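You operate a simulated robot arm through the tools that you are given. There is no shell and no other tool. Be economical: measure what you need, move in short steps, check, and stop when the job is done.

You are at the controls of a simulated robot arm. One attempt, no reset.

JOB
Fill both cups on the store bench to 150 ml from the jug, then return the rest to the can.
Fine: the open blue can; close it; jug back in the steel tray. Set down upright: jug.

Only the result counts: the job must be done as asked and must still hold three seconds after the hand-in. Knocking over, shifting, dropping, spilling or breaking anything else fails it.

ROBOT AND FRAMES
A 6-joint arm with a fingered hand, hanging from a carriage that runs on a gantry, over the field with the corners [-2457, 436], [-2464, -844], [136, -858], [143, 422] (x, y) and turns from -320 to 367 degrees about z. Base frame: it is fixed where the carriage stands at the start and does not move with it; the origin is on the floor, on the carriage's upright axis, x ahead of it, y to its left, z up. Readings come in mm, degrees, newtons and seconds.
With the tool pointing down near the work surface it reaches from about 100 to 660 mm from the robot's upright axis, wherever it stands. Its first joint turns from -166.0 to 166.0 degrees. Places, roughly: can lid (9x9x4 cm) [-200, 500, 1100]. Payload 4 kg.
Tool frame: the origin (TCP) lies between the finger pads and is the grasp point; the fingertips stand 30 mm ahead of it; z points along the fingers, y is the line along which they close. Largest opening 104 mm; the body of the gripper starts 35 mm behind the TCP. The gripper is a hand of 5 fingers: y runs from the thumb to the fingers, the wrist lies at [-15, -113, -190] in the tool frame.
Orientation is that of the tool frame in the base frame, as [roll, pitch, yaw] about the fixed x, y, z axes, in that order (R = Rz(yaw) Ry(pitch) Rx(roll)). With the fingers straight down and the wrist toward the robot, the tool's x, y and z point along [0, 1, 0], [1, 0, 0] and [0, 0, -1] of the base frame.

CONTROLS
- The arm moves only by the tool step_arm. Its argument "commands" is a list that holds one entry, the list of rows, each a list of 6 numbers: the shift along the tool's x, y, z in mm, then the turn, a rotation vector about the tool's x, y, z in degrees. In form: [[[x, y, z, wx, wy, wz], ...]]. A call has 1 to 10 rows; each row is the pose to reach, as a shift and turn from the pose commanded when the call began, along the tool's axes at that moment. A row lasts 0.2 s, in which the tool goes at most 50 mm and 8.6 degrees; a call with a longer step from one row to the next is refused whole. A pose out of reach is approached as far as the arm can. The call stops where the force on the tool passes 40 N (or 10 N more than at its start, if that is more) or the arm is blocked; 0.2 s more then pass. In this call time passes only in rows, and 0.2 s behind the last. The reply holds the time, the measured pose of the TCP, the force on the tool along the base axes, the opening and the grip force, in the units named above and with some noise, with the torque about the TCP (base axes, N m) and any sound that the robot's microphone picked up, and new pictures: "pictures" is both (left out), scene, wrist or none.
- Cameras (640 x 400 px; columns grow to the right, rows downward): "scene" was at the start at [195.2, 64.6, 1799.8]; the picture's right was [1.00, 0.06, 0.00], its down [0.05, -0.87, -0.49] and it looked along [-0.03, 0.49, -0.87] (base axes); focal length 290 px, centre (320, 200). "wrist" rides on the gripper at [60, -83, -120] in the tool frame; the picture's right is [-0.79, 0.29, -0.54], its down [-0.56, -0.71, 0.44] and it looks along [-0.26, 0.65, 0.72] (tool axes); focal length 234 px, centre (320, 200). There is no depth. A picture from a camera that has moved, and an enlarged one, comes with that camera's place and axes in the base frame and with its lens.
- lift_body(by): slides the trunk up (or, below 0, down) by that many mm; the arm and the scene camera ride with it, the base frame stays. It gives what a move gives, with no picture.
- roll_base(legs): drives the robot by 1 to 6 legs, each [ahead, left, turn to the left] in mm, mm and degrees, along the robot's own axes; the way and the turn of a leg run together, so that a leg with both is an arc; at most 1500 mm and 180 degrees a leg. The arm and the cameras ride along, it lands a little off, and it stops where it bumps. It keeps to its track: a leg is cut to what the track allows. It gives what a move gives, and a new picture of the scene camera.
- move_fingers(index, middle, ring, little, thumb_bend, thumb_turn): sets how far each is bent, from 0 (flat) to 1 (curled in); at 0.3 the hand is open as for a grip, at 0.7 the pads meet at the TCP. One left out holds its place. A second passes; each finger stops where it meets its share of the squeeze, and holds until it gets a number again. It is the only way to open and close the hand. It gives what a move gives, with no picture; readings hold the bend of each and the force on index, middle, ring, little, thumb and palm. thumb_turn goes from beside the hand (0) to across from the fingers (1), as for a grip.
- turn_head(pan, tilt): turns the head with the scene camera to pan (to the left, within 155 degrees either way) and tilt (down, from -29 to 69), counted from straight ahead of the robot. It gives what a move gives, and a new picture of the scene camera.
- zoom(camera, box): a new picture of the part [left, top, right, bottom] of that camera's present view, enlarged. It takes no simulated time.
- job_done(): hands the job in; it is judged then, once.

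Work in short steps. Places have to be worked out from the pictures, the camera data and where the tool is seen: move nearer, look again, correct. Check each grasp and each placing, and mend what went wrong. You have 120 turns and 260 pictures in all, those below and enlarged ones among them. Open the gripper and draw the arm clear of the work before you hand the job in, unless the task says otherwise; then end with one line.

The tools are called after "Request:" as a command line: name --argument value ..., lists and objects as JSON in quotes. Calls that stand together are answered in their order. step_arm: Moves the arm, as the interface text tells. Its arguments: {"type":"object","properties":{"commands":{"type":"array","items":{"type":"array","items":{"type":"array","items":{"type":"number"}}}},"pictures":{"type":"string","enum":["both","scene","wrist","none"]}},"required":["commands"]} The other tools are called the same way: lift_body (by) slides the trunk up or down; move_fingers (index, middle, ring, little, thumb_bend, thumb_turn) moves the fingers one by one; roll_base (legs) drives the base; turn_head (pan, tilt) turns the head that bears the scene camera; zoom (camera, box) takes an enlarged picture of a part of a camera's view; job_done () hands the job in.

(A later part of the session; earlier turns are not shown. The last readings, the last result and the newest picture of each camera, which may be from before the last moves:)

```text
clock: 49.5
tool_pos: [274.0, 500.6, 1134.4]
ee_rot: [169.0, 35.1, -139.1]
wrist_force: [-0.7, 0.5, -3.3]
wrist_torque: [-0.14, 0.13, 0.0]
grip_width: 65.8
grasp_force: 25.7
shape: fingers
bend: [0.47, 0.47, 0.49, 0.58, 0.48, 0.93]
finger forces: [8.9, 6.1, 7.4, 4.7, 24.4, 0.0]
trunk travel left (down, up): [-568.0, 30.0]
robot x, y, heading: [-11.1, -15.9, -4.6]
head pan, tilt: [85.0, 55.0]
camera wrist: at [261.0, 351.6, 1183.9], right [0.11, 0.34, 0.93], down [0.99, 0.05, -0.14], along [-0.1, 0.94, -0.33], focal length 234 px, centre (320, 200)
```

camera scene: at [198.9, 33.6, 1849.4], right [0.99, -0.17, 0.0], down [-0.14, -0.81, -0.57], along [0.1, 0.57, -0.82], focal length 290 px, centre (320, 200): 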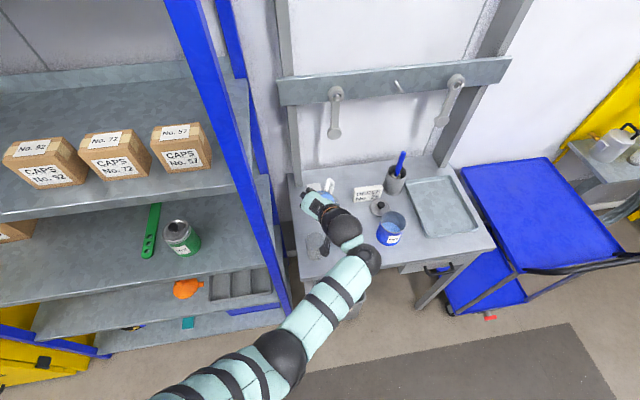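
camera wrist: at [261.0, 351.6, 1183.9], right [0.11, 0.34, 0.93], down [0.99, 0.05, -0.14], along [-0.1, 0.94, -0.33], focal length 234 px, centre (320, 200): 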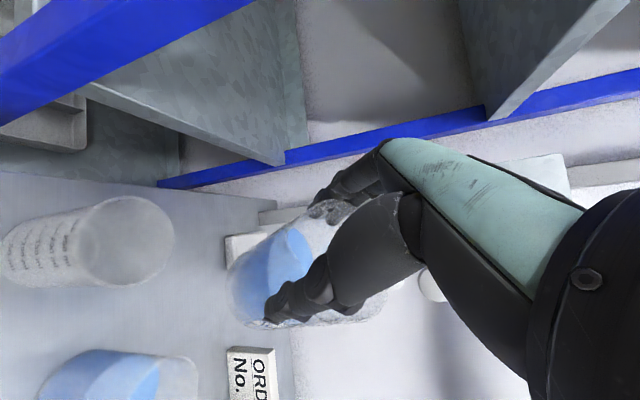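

Cup 1 lies in the same relation to the lip as cup 2 did. I lower 60 mm and tilt to ~52°, just under the current flow angle.

Request:
lift_body --by -60

Request:
step_arm --commands '[[[0, 0, 0, -2.1, -7.2, 0], [0, 0, 0, -4.2, -14.4, 0], [0, 0, 0, -4.2, -14.4, 0]]]' --pictures "wrist"

Request:
zoom --camera "scene" --box '[270, 170, 390, 270]'

```text
clock: 50.5
tool_pos: [274.5, 501.6, 1076.1]
ee_rot: [168.8, 35.3, -139.3]
wrist_force: [-0.3, 1.2, -3.7]
wrist_torque: [-0.16, 0.11, -0.01]
grip_width: 66.0
grasp_force: 25.5
shape: fingers
bend: [0.47, 0.47, 0.49, 0.58, 0.48, 0.93]
finger forces: [8.9, 6.0, 7.4, 4.7, 24.4, 0.0]
trunk travel left (down, up): [-508.0, 90.0]
robot x, y, heading: [-10.6, -23.4, -4.6]
head pan, tilt: [85.0, 55.0]
```

```text
clock: 51.3
tool_pos: [273.5, 500.8, 1076.8]
ee_rot: [161.4, 49.0, -143.9]
wrist_force: [0.1, -0.3, -3.3]
wrist_torque: [-0.15, 0.12, 0.01]
grip_width: 65.8
grasp_force: 25.6
shape: fingers
bend: [0.47, 0.47, 0.49, 0.58, 0.48, 0.93]
finger forces: [8.9, 6.0, 7.3, 4.7, 24.3, 0.0]
trunk travel left (down, up): [-508.0, 90.0]
robot x, y, heading: [-12.3, -18.7, -4.8]
head pan, tilt: [85.0, 55.0]
camera wrist: at [257.7, 345.1, 1087.1], right [-0.01, 0.11, 0.99], down [1.0, 0.07, 0.0], along [-0.07, 0.99, -0.11], focal length 234 px, centre (320, 200)
```

wrist: 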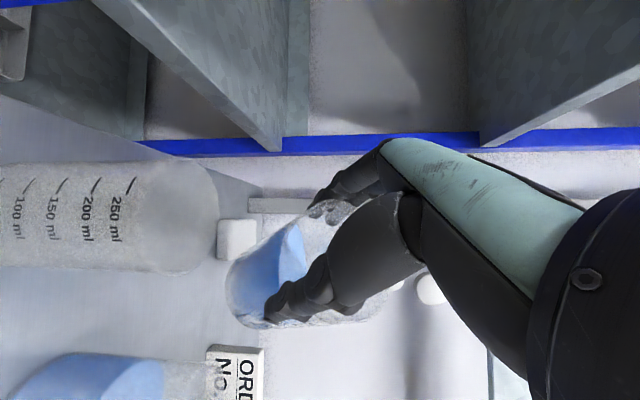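

```text
4.00 times, centred on (330, 220) of scene
camera zoom: at [198.9, 33.6, 1789.4], right [0.99, -0.17, 0.0], down [-0.14, -0.81, -0.57], along [0.1, 0.57, -0.82], focal length 1162 px, centre (280, 120)
```

zoom: 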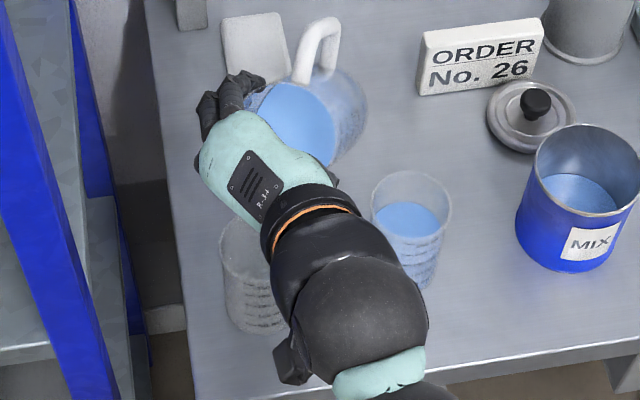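

Clear of everything. The previous pour ended at ~58°, so I tilt to ~61° and hold.

Request:
step_arm --commands '[[[0, 0, 0, -1.4, -4.6, 0], [0, 0, 0, -2.7, -9.1, 0], [0, 0, 0, -2.7, -9.1, 0], [0, 0, 0, -2.7, -9.1, 0], [0, 0, 0, -2.7, -9.1, 0]]]' --pictures "wrist"

Request:
zoom --camera "scene" --box '[270, 170, 390, 270]'

```text
clock: 52.5
tool_pos: [273.4, 500.9, 1076.4]
ee_rot: [153.9, 57.5, -149.7]
wrist_force: [0.3, -0.8, -3.6]
wrist_torque: [-0.2, 0.12, 0.0]
grip_width: 65.8
grasp_force: 25.7
shape: fingers
bend: [0.47, 0.47, 0.49, 0.58, 0.48, 0.93]
finger forces: [8.8, 5.9, 7.3, 4.6, 24.4, 0.1]
trunk travel left (down, up): [-508.0, 90.0]
robot x, y, heading: [-9.7, -17.6, -4.8]
head pan, tilt: [85.0, 55.0]
camera wrist: at [258.0, 345.3, 1063.3], right [-0.09, -0.03, 1.0], down [0.99, 0.07, 0.09], along [-0.07, 1.0, 0.02], focal length 234 px, centre (320, 200)
```

wrist: 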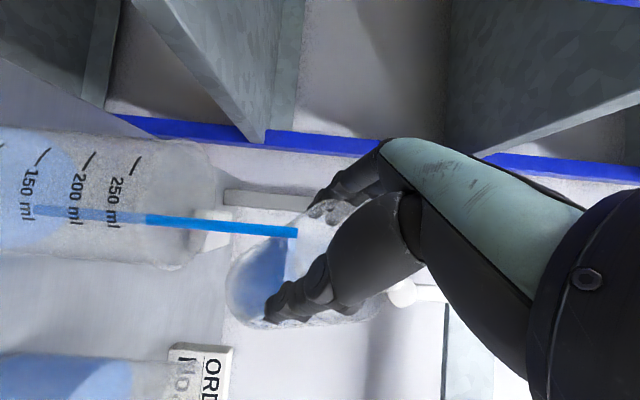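

```text
4.00 times, centred on (330, 220) of scene
camera zoom: at [198.9, 33.6, 1789.4], right [0.99, -0.17, 0.0], down [-0.14, -0.81, -0.57], along [0.1, 0.57, -0.82], focal length 1162 px, centre (280, 120)
```

zoom: 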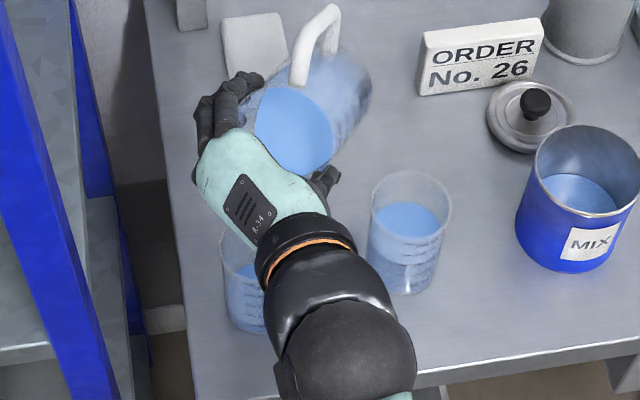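

The stream lands inside cup 1. I lower 35 mm, since there is ample clearance, so the graduations stay in the wrist view while the flow settles.

Request:
lift_body --by -35

Request:
step_arm --commands '[[[0, 0, 0, 0, 0, 0], [0, 0, 0, 0, 0, 0]]]' --pictures "wrist"

Request:
zoom --camera "wrist" --box '[0, 100, 220, 300]'

```text
clock: 53.3
tool_pos: [272.5, 501.3, 1041.7]
ee_rot: [154.0, 57.5, -149.7]
wrist_force: [-1.0, -0.1, -3.0]
wrist_torque: [-0.15, 0.08, 0.01]
grip_width: 66.1
grasp_force: 25.2
shape: fingers
bend: [0.47, 0.47, 0.49, 0.58, 0.48, 0.93]
finger forces: [8.6, 5.8, 7.3, 4.7, 24.3, 0.1]
trunk travel left (down, up): [-473.0, 125.0]
robot x, y, heading: [-13.9, -20.1, -4.8]
head pan, tilt: [85.0, 55.0]
```

```text
clock: 53.9
tool_pos: [273.4, 501.5, 1040.7]
ee_rot: [153.9, 57.5, -149.9]
wrist_force: [0.2, -0.4, -3.0]
wrist_torque: [-0.15, 0.13, -0.01]
grip_width: 66.1
grasp_force: 25.4
shape: fingers
bend: [0.47, 0.47, 0.49, 0.58, 0.48, 0.93]
finger forces: [8.7, 5.9, 7.3, 4.6, 24.3, 0.0]
trunk travel left (down, up): [-473.0, 125.0]
robot x, y, heading: [-13.5, -20.3, -4.6]
head pan, tilt: [85.0, 55.0]
camera wrist: at [258.0, 345.2, 1028.3], right [-0.09, -0.03, 1.0], down [0.99, 0.07, 0.09], along [-0.07, 1.0, 0.02], focal length 234 px, centre (320, 200)
```

wrist: 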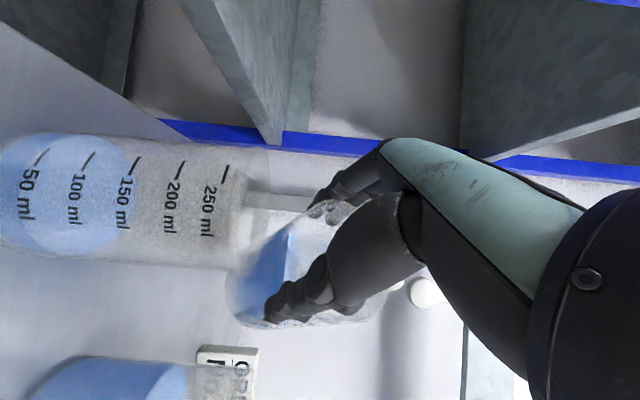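

```text
2.00 times, centred on (110, 200) of wrist
camera zoom: at [258.0, 345.2, 1028.3], right [-0.09, -0.03, 1.0], down [0.99, 0.07, 0.09], along [-0.07, 1.0, 0.02], focal length 468 px, centre (740, 200)
```

zoom: 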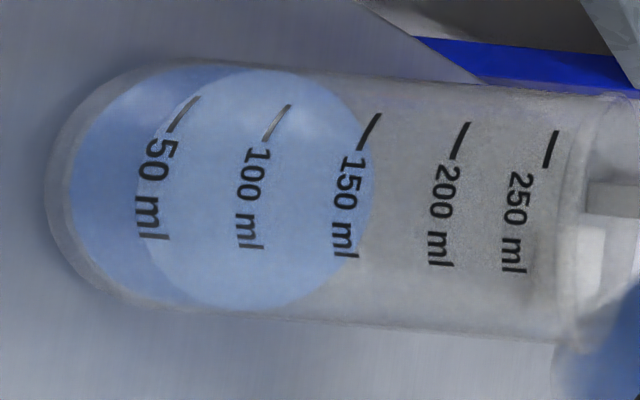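

Cup 1 is at about 40 ml and the view is very clear. I tilt 6° more, raising slightly to keep the lip height, and hold.

Request:
step_arm --commands '[[[-3.4, 1, -2, -1.7, -5.8, 0], [-3.4, 1, -2, -1.7, -5.8, 0], [-3.4, 1, -2, -1.7, -5.8, 0], [-3.4, 1, -2, -1.7, -5.8, 0], [-3.4, 1, -2, -1.7, -5.8, 0], [-3.4, 1, -2, -1.7, -5.8, 0], [-3.4, 1, -2, -1.7, -5.8, 0]]]' --pictures "none"

Request:
zoom --camera "wrist" --box '[0, 100, 220, 300]'

```text
clock: 55.5
tool_pos: [274.1, 501.5, 1044.3]
ee_rot: [147.3, 62.5, -155.5]
wrist_force: [0.2, -0.6, -2.2]
wrist_torque: [-0.09, 0.09, -0.03]
grip_width: 66.0
grasp_force: 26.0
shape: fingers
bend: [0.47, 0.47, 0.49, 0.58, 0.48, 0.93]
finger forces: [8.6, 5.9, 7.3, 4.7, 24.4, 0.0]
trunk travel left (down, up): [-473.0, 125.0]
robot x, y, heading: [-13.1, -21.8, -4.5]
head pan, tilt: [85.0, 55.0]
```

```text
2.00 times, centred on (110, 200) of wrist
camera zoom: at [259.6, 347.3, 1016.8], right [-0.14, -0.12, 0.98], down [0.99, 0.06, 0.15], along [-0.07, 0.99, 0.11], focal length 468 px, centre (740, 200)
```

zoom: 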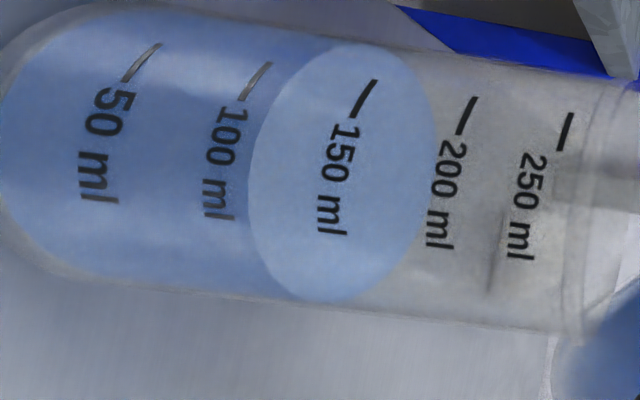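

About 110 ml. I tilt 2.7° more and hold.

Request:
step_arm --commands '[[[-1.8, 0.5, -0.8, -0.75, -2.6, 0], [-1.8, 0.5, -0.8, -0.75, -2.6, 0], [-1.8, 0.5, -0.8, -0.75, -2.6, 0], [-1.8, 0.5, -0.8, -0.75, -2.6, 0], [-1.8, 0.5, -0.8, -0.75, -2.6, 0], [-1.8, 0.5, -0.8, -0.75, -2.6, 0], [-1.8, 0.5, -0.8, -0.75, -2.6, 0]]]' --pictures "none"

Request:
zoom --camera "wrist" --box '[0, 100, 220, 300]'

```text
clock: 57.1
tool_pos: [273.6, 499.8, 1046.4]
ee_rot: [143.5, 64.7, -158.9]
wrist_force: [-0.2, -0.4, -2.2]
wrist_torque: [-0.11, 0.05, 0.01]
grip_width: 66.0
grasp_force: 25.5
shape: fingers
bend: [0.47, 0.47, 0.49, 0.58, 0.48, 0.93]
finger forces: [8.7, 5.9, 7.3, 4.6, 24.4, 0.1]
trunk travel left (down, up): [-473.0, 125.0]
robot x, y, heading: [-10.8, -23.1, -4.7]
head pan, tilt: [85.0, 55.0]
```

```text
2.00 times, centred on (110, 200) of wrist
camera zoom: at [260.2, 347.9, 1012.2], right [-0.17, -0.16, 0.97], down [0.98, 0.05, 0.18], along [-0.08, 0.99, 0.15], focal length 468 px, centre (740, 200)
```

zoom: 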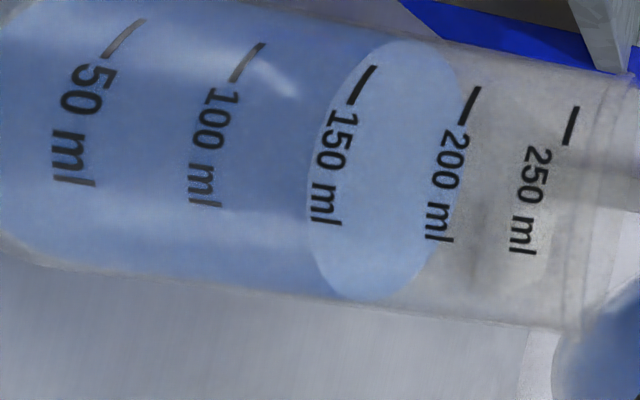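

About 140 ml, so 0.9° more.

Request:
step_arm --commands '[[[-0.6, 0.2, -0.3, -0.25, -0.87, 0], [-0.6, 0.2, -0.3, -0.25, -0.87, 0], [-0.6, 0.2, -0.3, -0.25, -0.87, 0], [-0.6, 0.2, -0.3, -0.25, -0.87, 0], [-0.6, 0.2, -0.3, -0.25, -0.87, 0], [-0.6, 0.2, -0.3, -0.25, -0.87, 0], [-0.6, 0.2, -0.3, -0.25, -0.87, 0]]]' --pictures "none"

Request:
zoom --camera "wrist" --box '[0, 100, 220, 300]'

```text
clock: 58.7
tool_pos: [273.7, 500.8, 1047.8]
ee_rot: [142.1, 65.4, -160.1]
wrist_force: [0.0, -0.1, -1.8]
wrist_torque: [-0.11, 0.08, 0.02]
grip_width: 66.1
grasp_force: 25.3
shape: fingers
bend: [0.47, 0.47, 0.49, 0.58, 0.48, 0.93]
finger forces: [8.7, 5.8, 7.4, 4.8, 24.3, 0.0]
trunk travel left (down, up): [-473.0, 125.0]
robot x, y, heading: [-10.0, -20.6, -4.6]
head pan, tilt: [85.0, 55.0]
```

```text
2.00 times, centred on (110, 200) of wrist
camera zoom: at [260.4, 348.5, 1010.7], right [-0.17, -0.17, 0.97], down [0.98, 0.05, 0.18], along [-0.08, 0.98, 0.16], focal length 468 px, centre (740, 200)
```

zoom: 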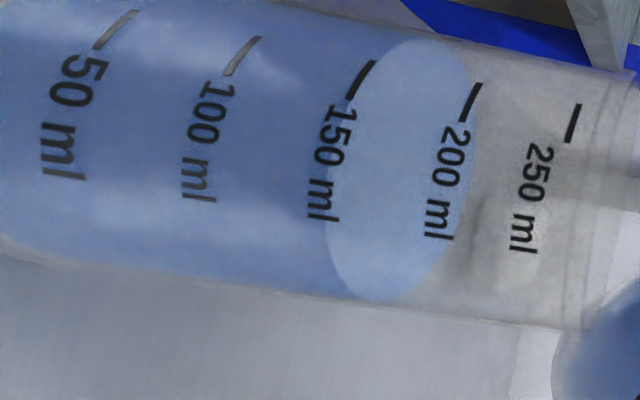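

Cup 1's edge sits right on the 150 mark. I tilt back 26°, then raise the trunk.

Request:
step_arm --commands '[[[0, 0, 0, 2.2, 7.7, 0], [0, 0, -5, 4.4, 15.4, 0], [0, 0, -10, 7, 25, 0], [0, 0, -10, 7, 25, 0]]]' --pictures "wrist"

Request:
lift_body --by 110

Request:
zoom --camera "scene" --box '[270, 170, 410, 280]'

```text
refused: row 3 steps farther than a row can; nothing moved
```

```text
clock: 60.1
tool_pos: [273.6, 499.1, 1158.3]
ee_rot: [142.2, 65.3, -160.0]
wrist_force: [0.7, 0.0, -1.4]
wrist_torque: [-0.07, 0.04, 0.0]
grip_width: 66.1
grasp_force: 25.7
shape: fingers
bend: [0.47, 0.47, 0.49, 0.58, 0.48, 0.93]
finger forces: [8.7, 5.7, 7.4, 4.8, 24.2, 0.1]
trunk travel left (down, up): [-583.0, 15.0]
robot x, y, heading: [-12.9, -21.0, -4.6]
head pan, tilt: [85.0, 55.0]
```

```text
3.64 times, centred on (340, 225) of scene
camera zoom: at [198.9, 33.7, 1864.4], right [0.99, -0.17, 0.0], down [-0.14, -0.81, -0.57], along [0.1, 0.57, -0.82], focal length 1056 px, centre (247, 109)
```

zoom: 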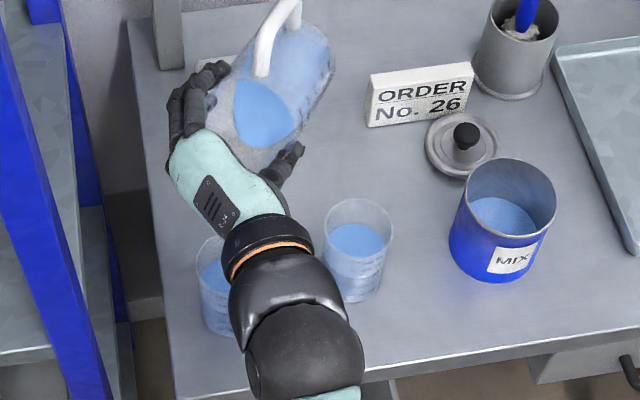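

The tilt-back was refused for step size and only the lift happened. The flow had already stopped and nothing dripped. I tilt back now in legal steps.

Request:
step_arm --commands '[[[0, 0, 0, 2.2, 7.7, 0], [0, 0, 0, 4.4, 15.4, 0], [0, 0, 0, 6.4, 23, 0], [0, 0, 0, 6.4, 23, 0]]]' --pictures "wrist"

Request:
zoom --camera "wrist" --box '[0, 150, 240, 400]'

```text
clock: 61.1
tool_pos: [272.8, 499.9, 1159.0]
ee_rot: [163.9, 44.5, -141.9]
wrist_force: [1.0, -0.1, -1.4]
wrist_torque: [-0.09, 0.08, -0.01]
grip_width: 65.7
grasp_force: 25.0
shape: fingers
bend: [0.47, 0.47, 0.49, 0.58, 0.48, 0.93]
finger forces: [8.7, 5.8, 7.4, 4.7, 24.0, 0.0]
trunk travel left (down, up): [-583.0, 15.0]
robot x, y, heading: [-15.9, -16.8, -4.5]
head pan, tilt: [85.0, 55.0]
camera wrist: at [259.0, 345.3, 1181.1], right [0.03, 0.19, 0.98], down [1.0, 0.07, -0.05], along [-0.08, 0.98, -0.18], focal length 234 px, centre (320, 200)
```

wrist: 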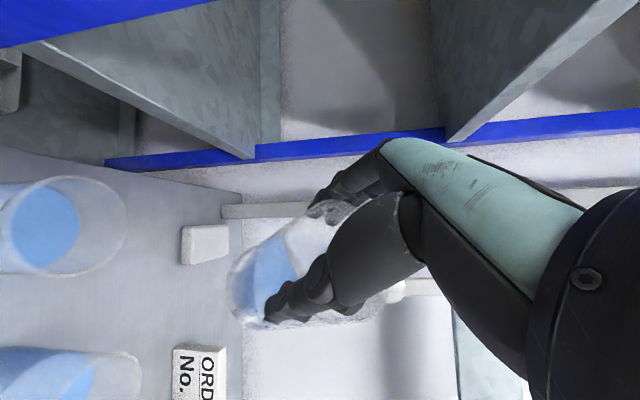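

```text
1.60 times, centred on (120, 275) of wrist
camera zoom: at [259.0, 345.3, 1181.1], right [0.03, 0.19, 0.98], down [1.0, 0.07, -0.05], along [-0.08, 0.98, -0.18], focal length 375 px, centre (640, 80)
```

zoom: 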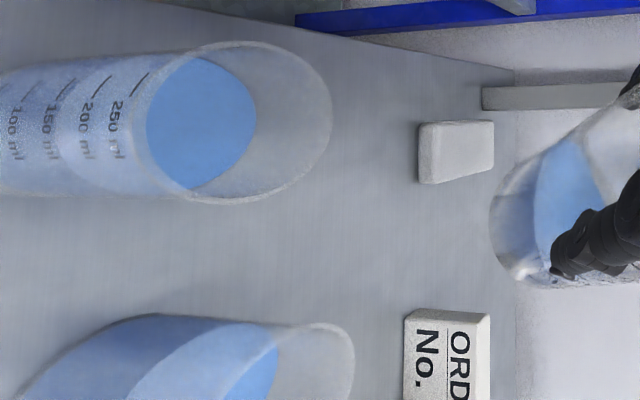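

The bench is dry and both cups look right. Now the can: turn the carriage 15° right, since its x-travel ends at 143, then shift so the lip comes over the can near (526,483).

Request:
roll_base --legs '[[0, 0, -15], [110, 150, 0]]'

Request:
step_arm --commands '[[[0, 0, 0, 0, 0, 0]]]' --pictures "wrist"

Request:
zoom --camera "scene" --box '[220, 130, 420, 270]'

```text
clock: 63.5
tool_pos: [548.9, 513.9, 1157.1]
ee_rot: [163.9, 44.7, -156.8]
wrist_force: [0.1, 0.8, -2.1]
wrist_torque: [-0.02, 0.09, -0.02]
grip_width: 65.8
grasp_force: 25.4
shape: fingers
bend: [0.47, 0.47, 0.49, 0.58, 0.48, 0.93]
finger forces: [8.7, 5.8, 7.2, 4.8, 23.9, 0.1]
trunk travel left (down, up): [-583.0, 15.0]
robot x, y, heading: [137.8, 86.2, -19.6]
head pan, tilt: [85.0, 55.0]
camera scene: at [357.8, 82.2, 1864.4], right [0.91, -0.42, 0.0], down [-0.34, -0.74, -0.57], along [0.24, 0.52, -0.82], focal length 290 px, centre (320, 200)
```

scene: 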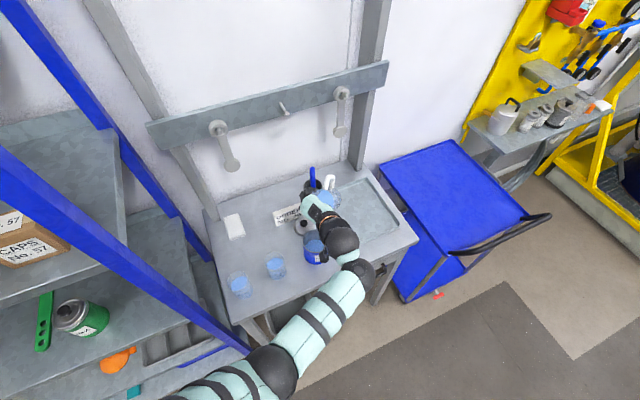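

```text
clock: 63.9
tool_pos: [550.4, 513.3, 1156.9]
ee_rot: [164.0, 44.6, -156.9]
wrist_force: [0.5, 1.0, -1.7]
wrist_torque: [-0.07, 0.09, 0.04]
grip_width: 65.6
grasp_force: 25.0
shape: fingers
bend: [0.47, 0.47, 0.49, 0.58, 0.48, 0.93]
finger forces: [8.7, 5.8, 7.3, 4.7, 23.9, 0.0]
trunk travel left (down, up): [-583.0, 15.0]
robot x, y, heading: [140.0, 89.4, -19.8]
head pan, tilt: [85.0, 55.0]
camera wrist: at [496.0, 367.8, 1180.7], right [0.08, 0.17, 0.98], down [0.98, -0.19, -0.05], along [0.18, 0.97, -0.18], focal length 234 px, centre (320, 200)
```

wrist: 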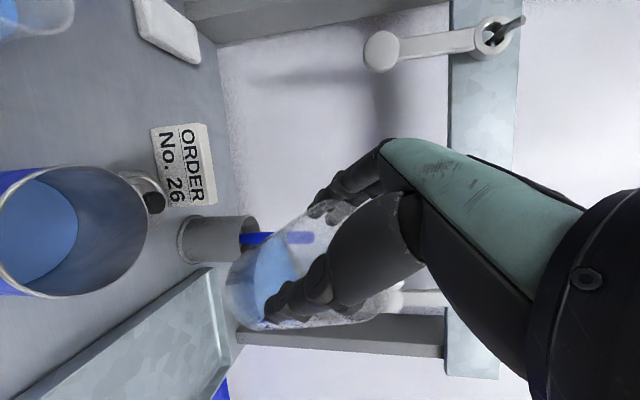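

```text
2.86 times, centred on (320, 200) of scene
camera zoom: at [357.8, 82.2, 1864.4], right [0.91, -0.42, 0.0], down [-0.34, -0.74, -0.57], along [0.24, 0.52, -0.82], focal length 830 px, centre (320, 200)
```

zoom: 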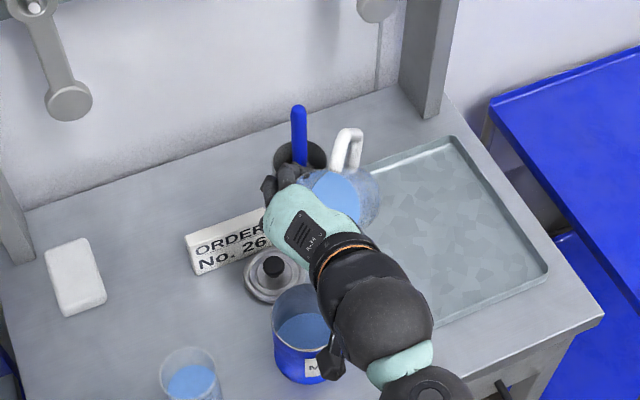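

The can's rim centre measures (531,488) and the lip is within 9 mm of it. I lower 70 mm and tilt to ~72°.

Request:
lift_body --by -70

Request:
step_arm --commands '[[[0, 0, 0, -2.2, -7.7, 0], [0, 0, 0, -4.4, -15.4, 0], [0, 0, 0, -6.8, -23, 0], [0, 0, 0, -6.8, -23, 0]]]' --pictures "both"

Request:
zoom --camera "scene" --box '[260, 150, 400, 270]'

```text
clock: 65.0
tool_pos: [550.5, 513.7, 1088.3]
ee_rot: [164.0, 44.6, -156.8]
wrist_force: [-0.3, 0.1, -1.8]
wrist_torque: [-0.07, 0.08, -0.01]
grip_width: 65.7
grasp_force: 24.8
shape: fingers
bend: [0.47, 0.47, 0.49, 0.58, 0.48, 0.93]
finger forces: [8.7, 5.8, 7.3, 4.7, 23.9, 0.2]
trunk travel left (down, up): [-513.0, 85.0]
robot x, y, heading: [141.7, 83.9, -19.7]
head pan, tilt: [85.0, 55.0]
```

```text
clock: 66.0
tool_pos: [550.1, 513.9, 1087.8]
ee_rot: [141.6, 65.4, -175.2]
wrist_force: [0.1, -0.2, -1.4]
wrist_torque: [-0.07, 0.08, 0.01]
grip_width: 65.7
grasp_force: 25.0
shape: fingers
bend: [0.48, 0.47, 0.49, 0.58, 0.49, 0.93]
finger forces: [8.7, 5.7, 7.2, 4.6, 23.8, 0.0]
trunk travel left (down, up): [-513.0, 85.0]
robot x, y, heading: [144.0, 83.9, -19.9]
head pan, tilt: [85.0, 55.0]
camera scene: at [357.8, 82.2, 1794.4], right [0.91, -0.42, 0.0], down [-0.34, -0.74, -0.57], along [0.24, 0.52, -0.82], focal length 290 px, centre (320, 200)
camera wrist: at [499.5, 370.1, 1050.9], right [-0.21, -0.13, 0.97], down [0.96, -0.2, 0.18], along [0.17, 0.97, 0.17], focal length 234 px, centre (320, 200)
```

scene: 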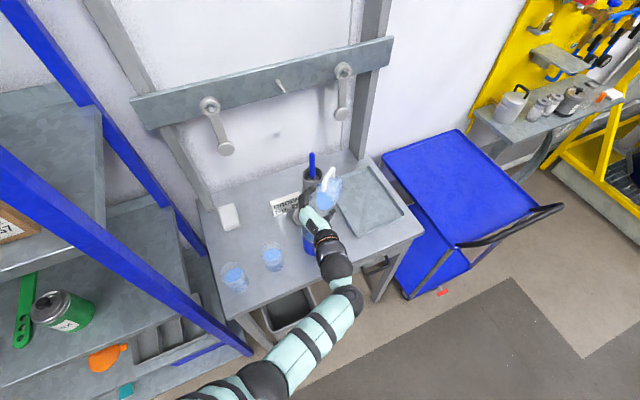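
wrist: 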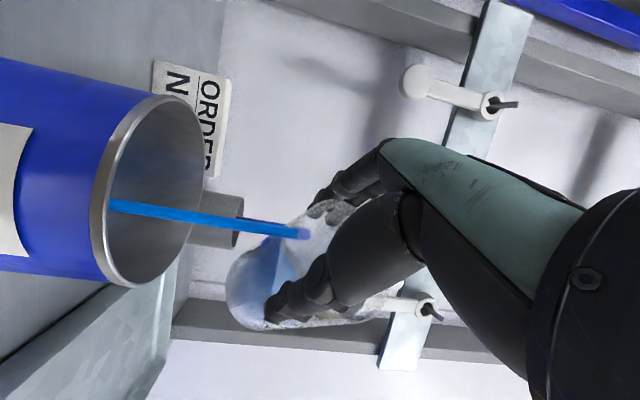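

```text
3.33 times, centred on (330, 210) of scene
camera zoom: at [357.8, 82.2, 1794.4], right [0.91, -0.42, 0.0], down [-0.34, -0.74, -0.57], along [0.24, 0.52, -0.82], focal length 968 px, centre (287, 167)
```

zoom: 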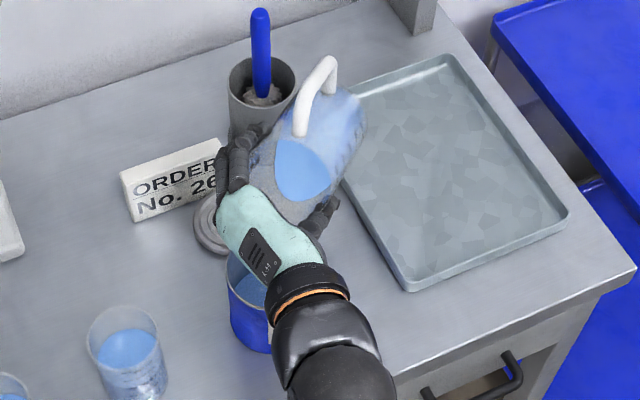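

It pours cleanly into the can. I keep tilting to ~88°.

Request:
step_arm --commands '[[[0, 0, 0, -1.6, -5.7, 0], [0, 0, 0, -3.2, -11.4, 0], [0, 0, 0, -4.6, -16.5, 0], [0, 0, 0, -4.6, -16.5, 0], [0, 0, 0, -4.6, -16.5, 0]]]' --pictures "wrist"

Request:
zoom --camera "scene" --box '[260, 150, 400, 270]'

```text
clock: 67.2
tool_pos: [550.7, 514.0, 1089.0]
ee_rot: [97.1, 73.9, 142.5]
wrist_force: [-0.5, 0.4, -1.1]
wrist_torque: [-0.03, 0.07, -0.02]
grip_width: 65.3
grasp_force: 24.7
shape: fingers
bend: [0.48, 0.47, 0.49, 0.58, 0.49, 0.93]
finger forces: [8.6, 5.5, 7.4, 4.7, 23.6, 0.0]
trunk travel left (down, up): [-513.0, 85.0]
robot x, y, heading: [137.0, 83.1, -19.7]
head pan, tilt: [85.0, 55.0]
camera wrist: at [511.2, 382.7, 1011.3], right [-0.4, -0.32, 0.86], down [0.91, -0.26, 0.33], along [0.12, 0.91, 0.4], focal length 234 px, centre (320, 200)
```

wrist: 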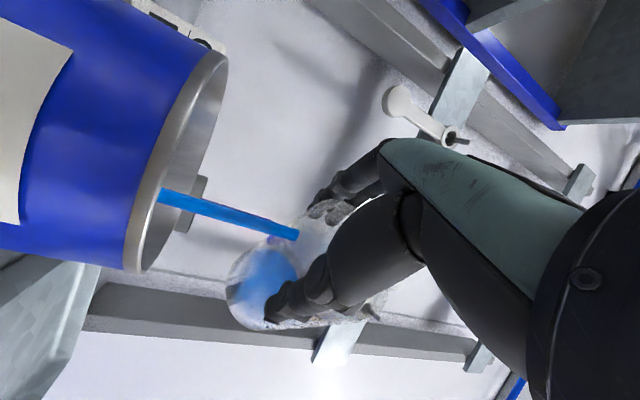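

```text
3.33 times, centred on (330, 210) of scene
camera zoom: at [357.8, 82.2, 1794.4], right [0.91, -0.42, 0.0], down [-0.34, -0.74, -0.57], along [0.24, 0.52, -0.82], focal length 968 px, centre (287, 167)
```

zoom: 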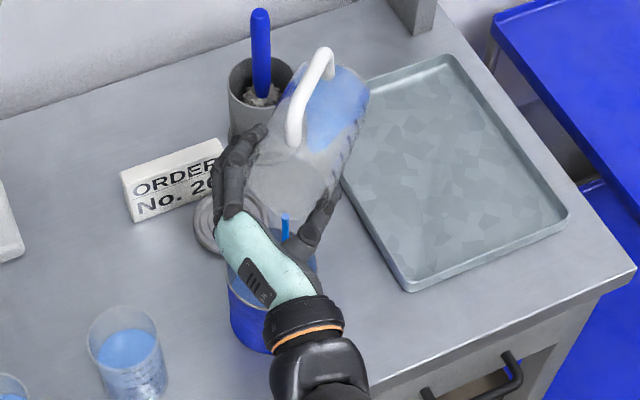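

It is nearly empty. I tilt 14° past horizontal, raising slightly, and hold to drain it.

Request:
step_arm --commands '[[[-7, 2, 0, -1.9, -6.8, 0], [-14, 4, 0, -3.8, -13.6, 0], [-14, 4, 0, -3.8, -13.6, 0], [-14, 4, 0, -3.8, -13.6, 0], [-14, 4, 0, -3.8, -13.6, 0], [-14, 4, 0, -3.8, -13.6, 0], [-14, 4, 0, -3.8, -13.6, 0], [-14, 4, 0, -3.8, -13.6, 0]]]' --pictures "wrist"

Request:
zoom --camera "scene" --box '[260, 150, 400, 270]'

```text
clock: 69.0
tool_pos: [543.1, 506.3, 1127.7]
ee_rot: [51.7, 70.1, 98.9]
wrist_force: [-0.1, 0.3, 0.2]
wrist_torque: [0.0, 0.03, -0.03]
grip_width: 65.8
grasp_force: 24.6
shape: fingers
bend: [0.48, 0.47, 0.49, 0.58, 0.49, 0.93]
finger forces: [8.6, 5.6, 7.3, 4.7, 23.5, 0.0]
out of reach, approached as far as the arm can: row 1, 2, 3, 4, 5, 6, 7, 8
trunk travel left (down, up): [-513.0, 85.0]
robot x, y, heading: [141.3, 84.3, -19.7]
head pan, tilt: [85.0, 55.0]
camera wrist: at [518.5, 390.7, 1023.7], right [-0.54, -0.46, 0.7], down [0.84, -0.33, 0.43], along [0.03, 0.82, 0.57], focal length 234 px, centre (320, 200)
```

wrist: 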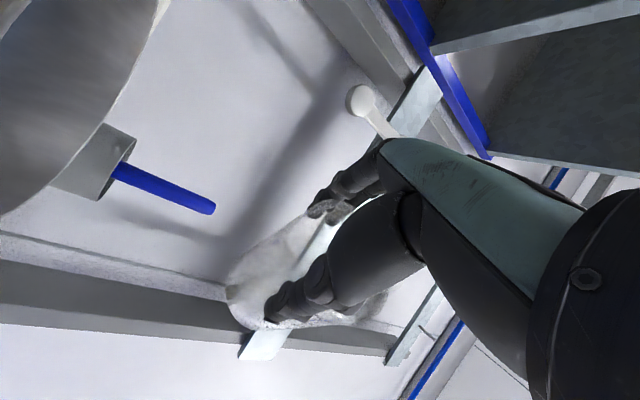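

```text
3.33 times, centred on (330, 210) of scene
camera zoom: at [357.9, 82.2, 1794.4], right [0.91, -0.42, 0.0], down [-0.34, -0.74, -0.57], along [0.24, 0.52, -0.82], focal length 968 px, centre (287, 167)
```

zoom: 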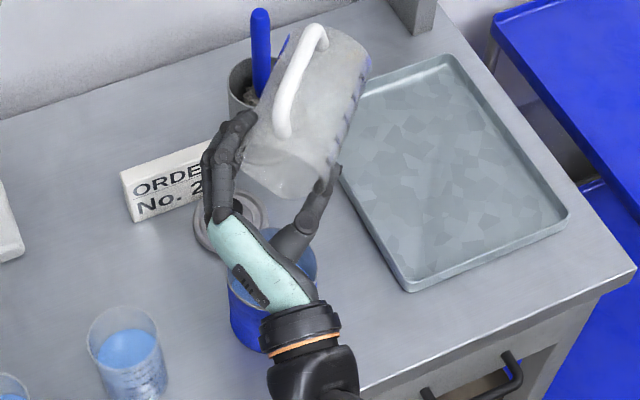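

The jug is empty. I raise the trunk and rotate the jug back toward upright.

Request:
lift_body --by 70

Request:
step_arm --commands '[[[0, 0, 0, 2.3, 8.1, 0], [0, 0, 0, 4.6, 16.2, 0], [0, 0, 0, 6.9, 24.3, 0], [0, 0, 0, 9.2, 32.4, 0], [0, 0, 0, 11.5, 40.5, 0], [0, 0, 0, 13.8, 48.6, 0], [0, 0, 0, 16.1, 56.7, 0], [0, 0, 0, 18.4, 64.8, 0], [0, 0, 0, 20.7, 72.9, 0]]]' --pictures "both"

```text
clock: 70.1
tool_pos: [543.1, 506.7, 1198.8]
ee_rot: [51.6, 70.3, 98.9]
wrist_force: [0.1, 0.9, -0.5]
wrist_torque: [-0.03, 0.02, 0.03]
grip_width: 65.6
grasp_force: 24.9
shape: fingers
bend: [0.48, 0.47, 0.49, 0.58, 0.49, 0.93]
finger forces: [8.6, 5.6, 7.2, 4.6, 23.5, 0.1]
trunk travel left (down, up): [-583.0, 15.0]
robot x, y, heading: [140.2, 83.7, -19.6]
head pan, tilt: [85.0, 55.0]
```

```text
clock: 72.1
tool_pos: [542.5, 505.8, 1197.2]
ee_rot: [172.3, 25.2, -151.9]
wrist_force: [-0.5, -0.9, -1.0]
wrist_torque: [-0.01, -0.01, 0.0]
grip_width: 65.1
grasp_force: 24.2
shape: fingers
bend: [0.48, 0.47, 0.49, 0.57, 0.49, 0.93]
finger forces: [8.5, 5.3, 7.2, 4.1, 23.0, 0.0]
trunk travel left (down, up): [-583.0, 15.0]
robot x, y, heading: [137.2, 86.5, -19.6]
head pan, tilt: [85.0, 55.0]
camera scene: at [357.8, 82.2, 1864.4], right [0.91, -0.42, 0.0], down [-0.34, -0.74, -0.57], along [0.24, 0.52, -0.82], focal length 290 px, centre (320, 200)
camera wrist: at [500.4, 372.3, 1268.7], right [0.31, 0.41, 0.86], down [0.95, -0.22, -0.24], along [0.09, 0.88, -0.46], focal length 234 px, centre (320, 200)
```

scene: 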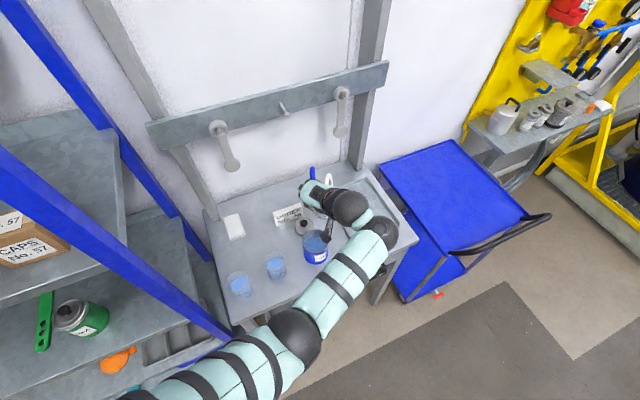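
wrist: 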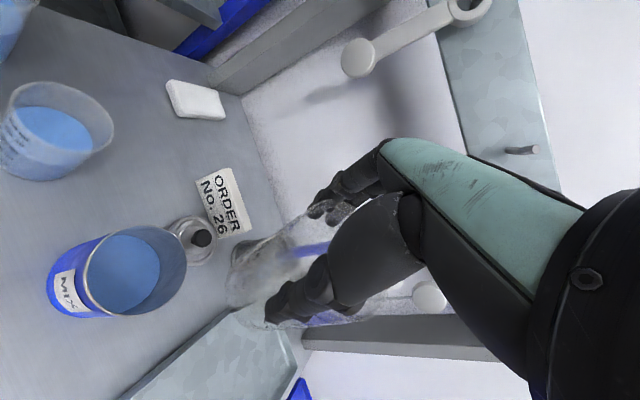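

The empty jug is tilted back to ~26°. I finish bringing it upright here, well above everything, and then swing toward the tray side.

Request:
step_arm --commands '[[[0, 0, 0, 1.9, 6.5, 0], [0, 0, 0, 3.7, 13, 0], [0, 0, 0, 5.5, 19.5, 0], [0, 0, 0, 7.2, 25.5, 0]]]' --pictures "none"

Request:
roll_base --legs '[[0, 0, -25.5]]'

Request:
step_arm --commands '[[[0, 0, 0, 0, 0, 7], [0, 0, 0, 0, 0, 14], [0, 0, 0, 0, 0, 21], [0, 0, 0, 0, 0, 27]]]' --pictures "both"

```text
clock: 73.1
tool_pos: [549.7, 510.8, 1193.7]
ee_rot: [-179.9, -0.4, -150.2]
wrist_force: [-1.2, 0.5, -1.9]
wrist_torque: [0.03, 0.02, -0.02]
grip_width: 65.2
grasp_force: 24.1
shape: fingers
bend: [0.48, 0.47, 0.49, 0.57, 0.49, 0.93]
finger forces: [8.5, 5.4, 7.2, 4.1, 22.7, 0.0]
out of reach, approached as far as the arm can: row 1, 2, 3, 4
trunk travel left (down, up): [-583.0, 15.0]
robot x, y, heading: [139.9, 87.1, -19.8]
head pan, tilt: [85.0, 55.0]
```

```text
clock: 74.8
tool_pos: [692.3, 295.3, 1192.5]
ee_rot: [180.0, -0.4, -175.4]
wrist_force: [0.8, -0.3, 0.0]
wrist_torque: [-0.02, 0.02, 0.01]
grip_width: 65.1
grasp_force: 24.0
shape: fingers
bend: [0.48, 0.47, 0.49, 0.57, 0.49, 0.93]
finger forces: [8.3, 5.2, 7.1, 4.1, 22.7, 0.0]
trunk travel left (down, up): [-583.0, 15.0]
robot x, y, heading: [143.1, 86.7, -44.7]
head pan, tilt: [85.0, 55.0]
camera scene: at [336.0, -10.9, 1864.4], right [0.64, -0.77, 0.0], down [-0.63, -0.53, -0.57], along [0.44, 0.37, -0.82], focal length 290 px, centre (320, 200)
```

scene: 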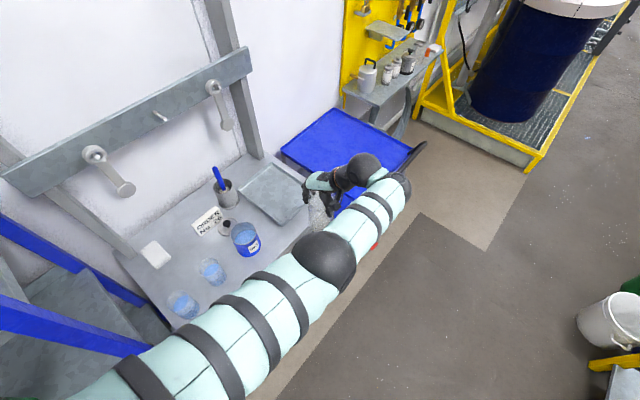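

```text
clock: 75.8
tool_pos: [691.4, 296.6, 1192.2]
ee_rot: [-179.9, -0.3, 157.4]
wrist_force: [-0.6, 0.5, -1.0]
wrist_torque: [-0.02, 0.02, -0.01]
grip_width: 65.0
grasp_force: 23.5
shape: fingers
bend: [0.48, 0.47, 0.49, 0.57, 0.49, 0.93]
finger forces: [8.3, 5.3, 7.1, 4.2, 22.5, 0.0]
out of reach, approached as far as the arm can: row 1, 2
trunk travel left (down, up): [-583.0, 15.0]
robot x, y, heading: [143.4, 86.9, -45.1]
head pan, tilt: [85.0, 55.0]
camera scene: at [336.1, -10.9, 1864.5], right [0.64, -0.77, 0.0], down [-0.63, -0.53, -0.57], along [0.44, 0.37, -0.82], focal length 290 px, centre (320, 200)
camera wrist: at [604.4, 243.1, 1312.8], right [0.84, -0.04, 0.54], down [0.24, -0.87, -0.44], along [0.48, 0.5, -0.72], focal length 234 px, centre (320, 200)
```

scene: 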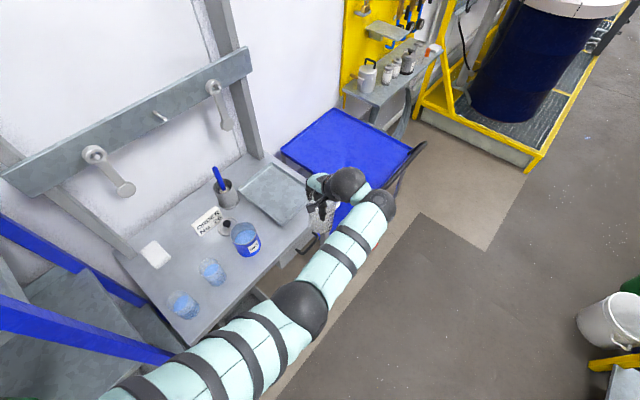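
wrist: 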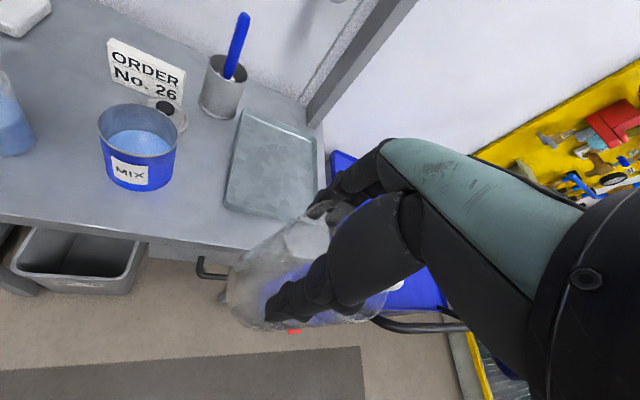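

The jug is upright over the front, at the yaw used for the grasp. I drive to the original grasp station.

Request:
roll_base --legs '[[-170, 170, 0]]'

Request:
lift_body --by -73

Request:
step_arm --commands '[[[-15, 12, 10, 0, 0, 0], [-30, 24, 20, 0, 0, 0], [-41, 40, 30, 0, 0, 0]]]' --pictures "both"

```text
clock: 77.7
tool_pos: [693.4, 538.0, 1193.7]
ee_rot: [-179.8, -0.2, 157.6]
wrist_force: [0.2, -0.5, -0.7]
wrist_torque: [0.0, -0.02, 0.03]
grip_width: 65.3
grasp_force: 23.6
shape: fingers
bend: [0.48, 0.47, 0.49, 0.57, 0.49, 0.93]
finger forces: [8.3, 5.4, 7.3, 4.0, 22.7, 0.1]
trunk travel left (down, up): [-583.0, 15.0]
robot x, y, heading: [143.8, 325.9, -45.0]
head pan, tilt: [85.0, 55.0]
stopped in leg 1: the robot was blocked; the commanded pose is now the measured one
camera scene: at [338.7, 229.4, 1864.7], right [0.64, -0.76, 0.0], down [-0.63, -0.53, -0.57], along [0.44, 0.37, -0.82], focal length 290 px, centre (320, 200)
```

scene: 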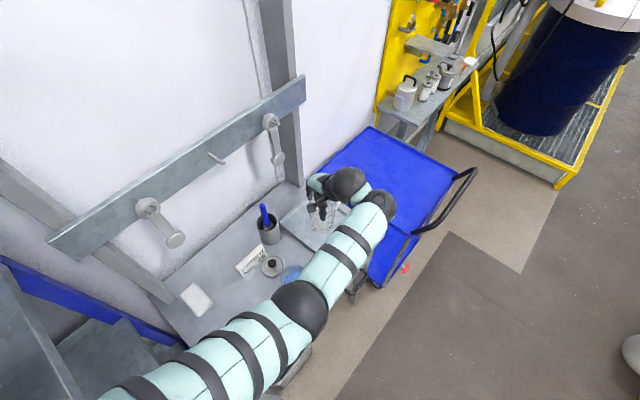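

```text
clock: 78.8
tool_pos: [695.6, 534.8, 1119.7]
ee_rot: [-179.8, -0.1, 157.6]
wrist_force: [-0.5, 0.1, -0.7]
wrist_torque: [0.01, -0.02, 0.04]
grip_width: 65.1
grasp_force: 23.9
shape: fingers
bend: [0.48, 0.47, 0.49, 0.57, 0.49, 0.93]
finger forces: [8.5, 5.3, 7.2, 4.1, 22.6, 0.1]
trunk travel left (down, up): [-510.0, 88.0]
robot x, y, heading: [143.3, 325.3, -44.8]
head pan, tilt: [85.0, 55.0]
```

```text
clock: 79.6
tool_pos: [748.1, 557.5, 1090.6]
ee_rot: [-179.7, 0.0, 157.5]
wrist_force: [0.4, 0.4, -0.4]
wrist_torque: [0.02, 0.02, 0.0]
grip_width: 65.2
grasp_force: 23.8
shape: fingers
bend: [0.48, 0.47, 0.49, 0.57, 0.49, 0.93]
finger forces: [8.3, 5.2, 7.2, 4.1, 22.4, 0.1]
trunk travel left (down, up): [-510.0, 88.0]
robot x, y, heading: [142.8, 327.2, -45.1]
head pan, tilt: [85.0, 55.0]
camera scene: at [338.7, 229.5, 1791.8], right [0.64, -0.76, 0.0], down [-0.63, -0.53, -0.57], along [0.44, 0.37, -0.82], focal length 290 px, centre (320, 200)
camera wrist: at [659.9, 503.3, 1210.0], right [0.84, -0.03, 0.54], down [0.25, -0.87, -0.43], along [0.48, 0.5, -0.72], focal length 234 px, centre (320, 200)
```

scene: 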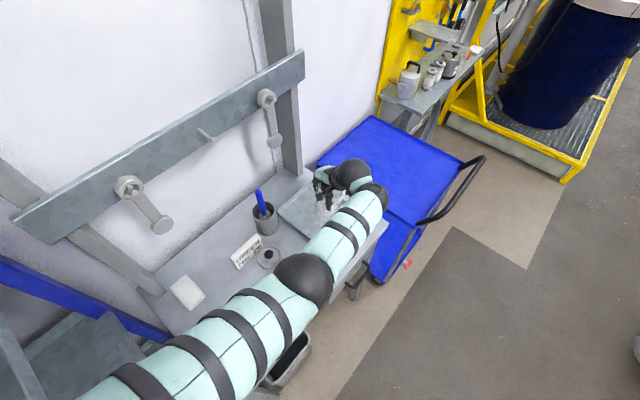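
wrist: 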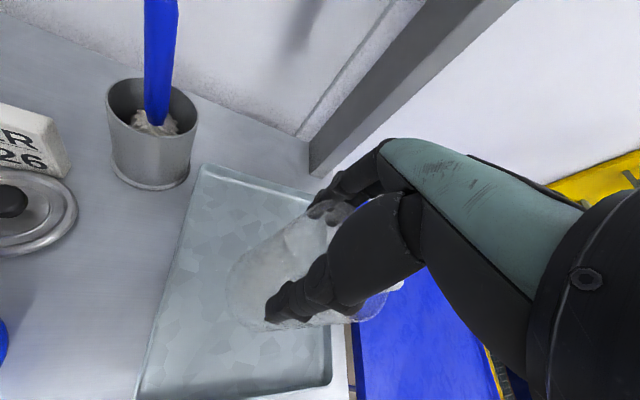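

The jug is above its place in the tray with its bottom near z≈975. I lower in steps until contact.

Request:
step_arm --commands '[[[0, 0, 20, 0, 0, 0], [0, 0, 40, 0, 0, 0], [0, 0, 58, 0, 0, 0]]]' --pictures "wrist"

Request:
step_arm --commands '[[[0, 0, 3, 0, 0, 0], [0, 0, 6, 0, 0, 0], [0, 0, 9, 0, 0, 0]]]' --pictures "wrist"

```text
clock: 80.4
tool_pos: [747.6, 558.3, 1032.5]
ee_rot: [-179.8, -0.1, 157.5]
wrist_force: [-0.6, -0.5, 0.0]
wrist_torque: [0.01, 0.01, 0.03]
grip_width: 65.1
grasp_force: 23.7
shape: fingers
bend: [0.48, 0.47, 0.49, 0.57, 0.49, 0.93]
finger forces: [8.3, 5.4, 7.2, 4.1, 22.4, 0.1]
trunk travel left (down, up): [-510.0, 88.0]
robot x, y, heading: [142.7, 325.0, -45.1]
head pan, tilt: [85.0, 55.0]
camera wrist: at [660.4, 504.1, 1152.0], right [0.84, -0.03, 0.54], down [0.25, -0.87, -0.43], along [0.48, 0.5, -0.72], focal length 234 px, centre (320, 200)
```

wrist: 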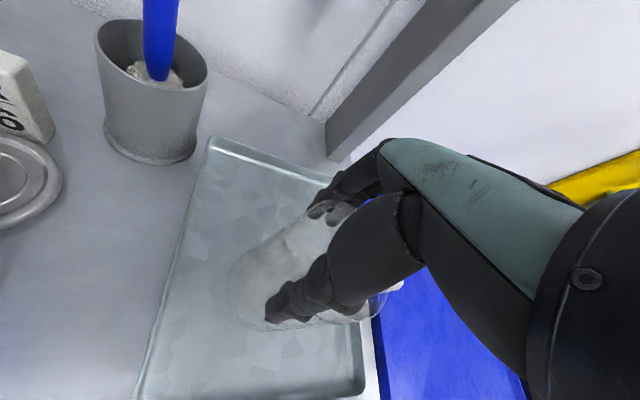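

```text
clock: 81.2
tool_pos: [750.7, 558.6, 1026.8]
ee_rot: [179.9, 0.2, 157.7]
wrist_force: [-8.1, -0.5, 26.3]
wrist_torque: [-0.01, -0.1, 0.01]
grip_width: 64.8
grasp_force: 25.6
shape: fingers
bend: [0.48, 0.47, 0.49, 0.58, 0.48, 0.93]
finger forces: [8.5, 5.5, 6.9, 2.9, 27.4, 0.0]
trunk travel left (down, up): [-510.0, 88.0]
robot x, y, heading: [143.8, 324.4, -44.9]
head pan, tilt: [85.0, 55.0]
camera wrist: at [662.5, 504.9, 1145.7], right [0.84, -0.03, 0.55], down [0.25, -0.86, -0.44], along [0.49, 0.5, -0.72], focal length 234 px, centre (320, 200)
```

wrist: 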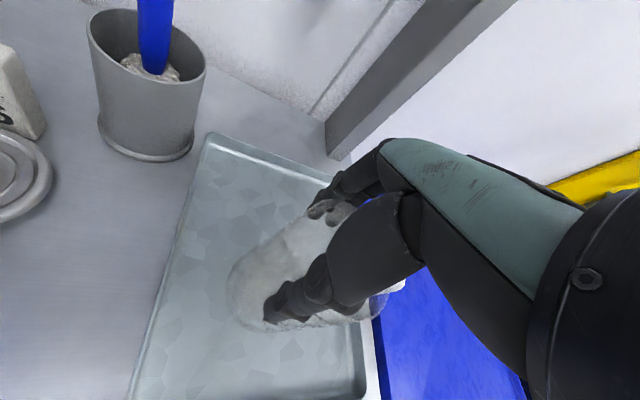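

Contact with the tray at 26 N. I ease up 3 mm, then open the hand.

Request:
step_arm --commands '[[[0, 0, -2.5, 0, 0, 0]]]' --pictures "none"

Request:
move_fingers --index 0.4 --middle 0.4 --ring 0.4 --little 0.4 --thumb_bend 0.4

Request:
move_fingers --index 0.28 --middle 0.28 --ring 0.28 --little 0.28 --thumb_bend 0.28

Request:
zoom --camera "wrist" --box '[180, 120, 420, 380]'

```text
clock: 81.6
tool_pos: [748.2, 557.3, 1026.2]
ee_rot: [-179.8, -0.1, 157.5]
wrist_force: [1.3, 2.2, 11.5]
wrist_torque: [0.43, -0.56, 0.05]
grip_width: 65.0
grasp_force: 25.5
shape: fingers
bend: [0.48, 0.47, 0.48, 0.58, 0.48, 0.93]
finger forces: [9.3, 6.3, 8.7, 4.0, 24.5, 0.1]
trunk travel left (down, up): [-510.0, 88.0]
robot x, y, heading: [143.9, 323.5, -44.9]
head pan, tilt: [85.0, 55.0]
```

```text
clock: 82.6
tool_pos: [747.9, 558.0, 1025.4]
ee_rot: [-179.8, -0.2, 157.6]
wrist_force: [1.2, -0.9, 0.2]
wrist_torque: [0.0, -0.01, 0.02]
grip_width: 78.4
grasp_force: 0.3
shape: fingers
bend: [0.4, 0.4, 0.4, 0.4, 0.4, 0.97]
finger forces: [0.0, 0.1, 0.1, 0.0, 0.1, 0.0]
trunk travel left (down, up): [-510.0, 88.0]
robot x, y, heading: [140.0, 325.1, -44.8]
head pan, tilt: [85.0, 55.0]
```

```text
clock: 83.6
tool_pos: [747.8, 558.7, 1026.6]
ee_rot: [-179.8, -0.2, 157.6]
wrist_force: [0.1, -0.3, 0.0]
wrist_torque: [-0.01, 0.01, 0.02]
grip_width: 107.6
grasp_force: 0.2
shape: fingers
bend: [0.28, 0.28, 0.28, 0.28, 0.28, 0.97]
finger forces: [0.0, 0.0, 0.0, 0.1, 0.0, 0.1]
trunk travel left (down, up): [-510.0, 88.0]
robot x, y, heading: [142.3, 324.9, -44.9]
head pan, tilt: [85.0, 55.0]
```

```text
1.54 times, centred on (300, 250) of wrist
camera zoom: at [660.9, 504.2, 1145.9], right [0.84, -0.03, 0.54], down [0.25, -0.87, -0.43], along [0.48, 0.5, -0.72], focal length 360 px, centre (351, 123)
```

zoom: 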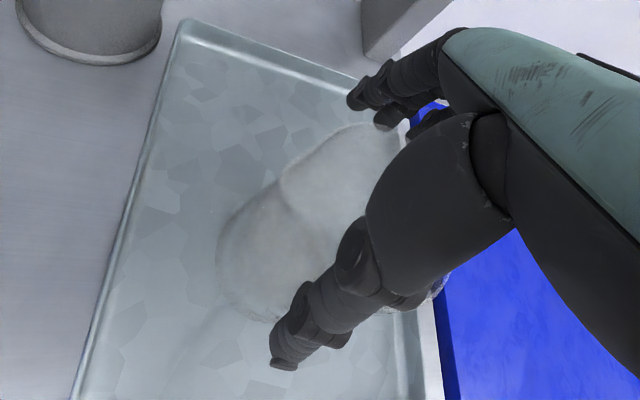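

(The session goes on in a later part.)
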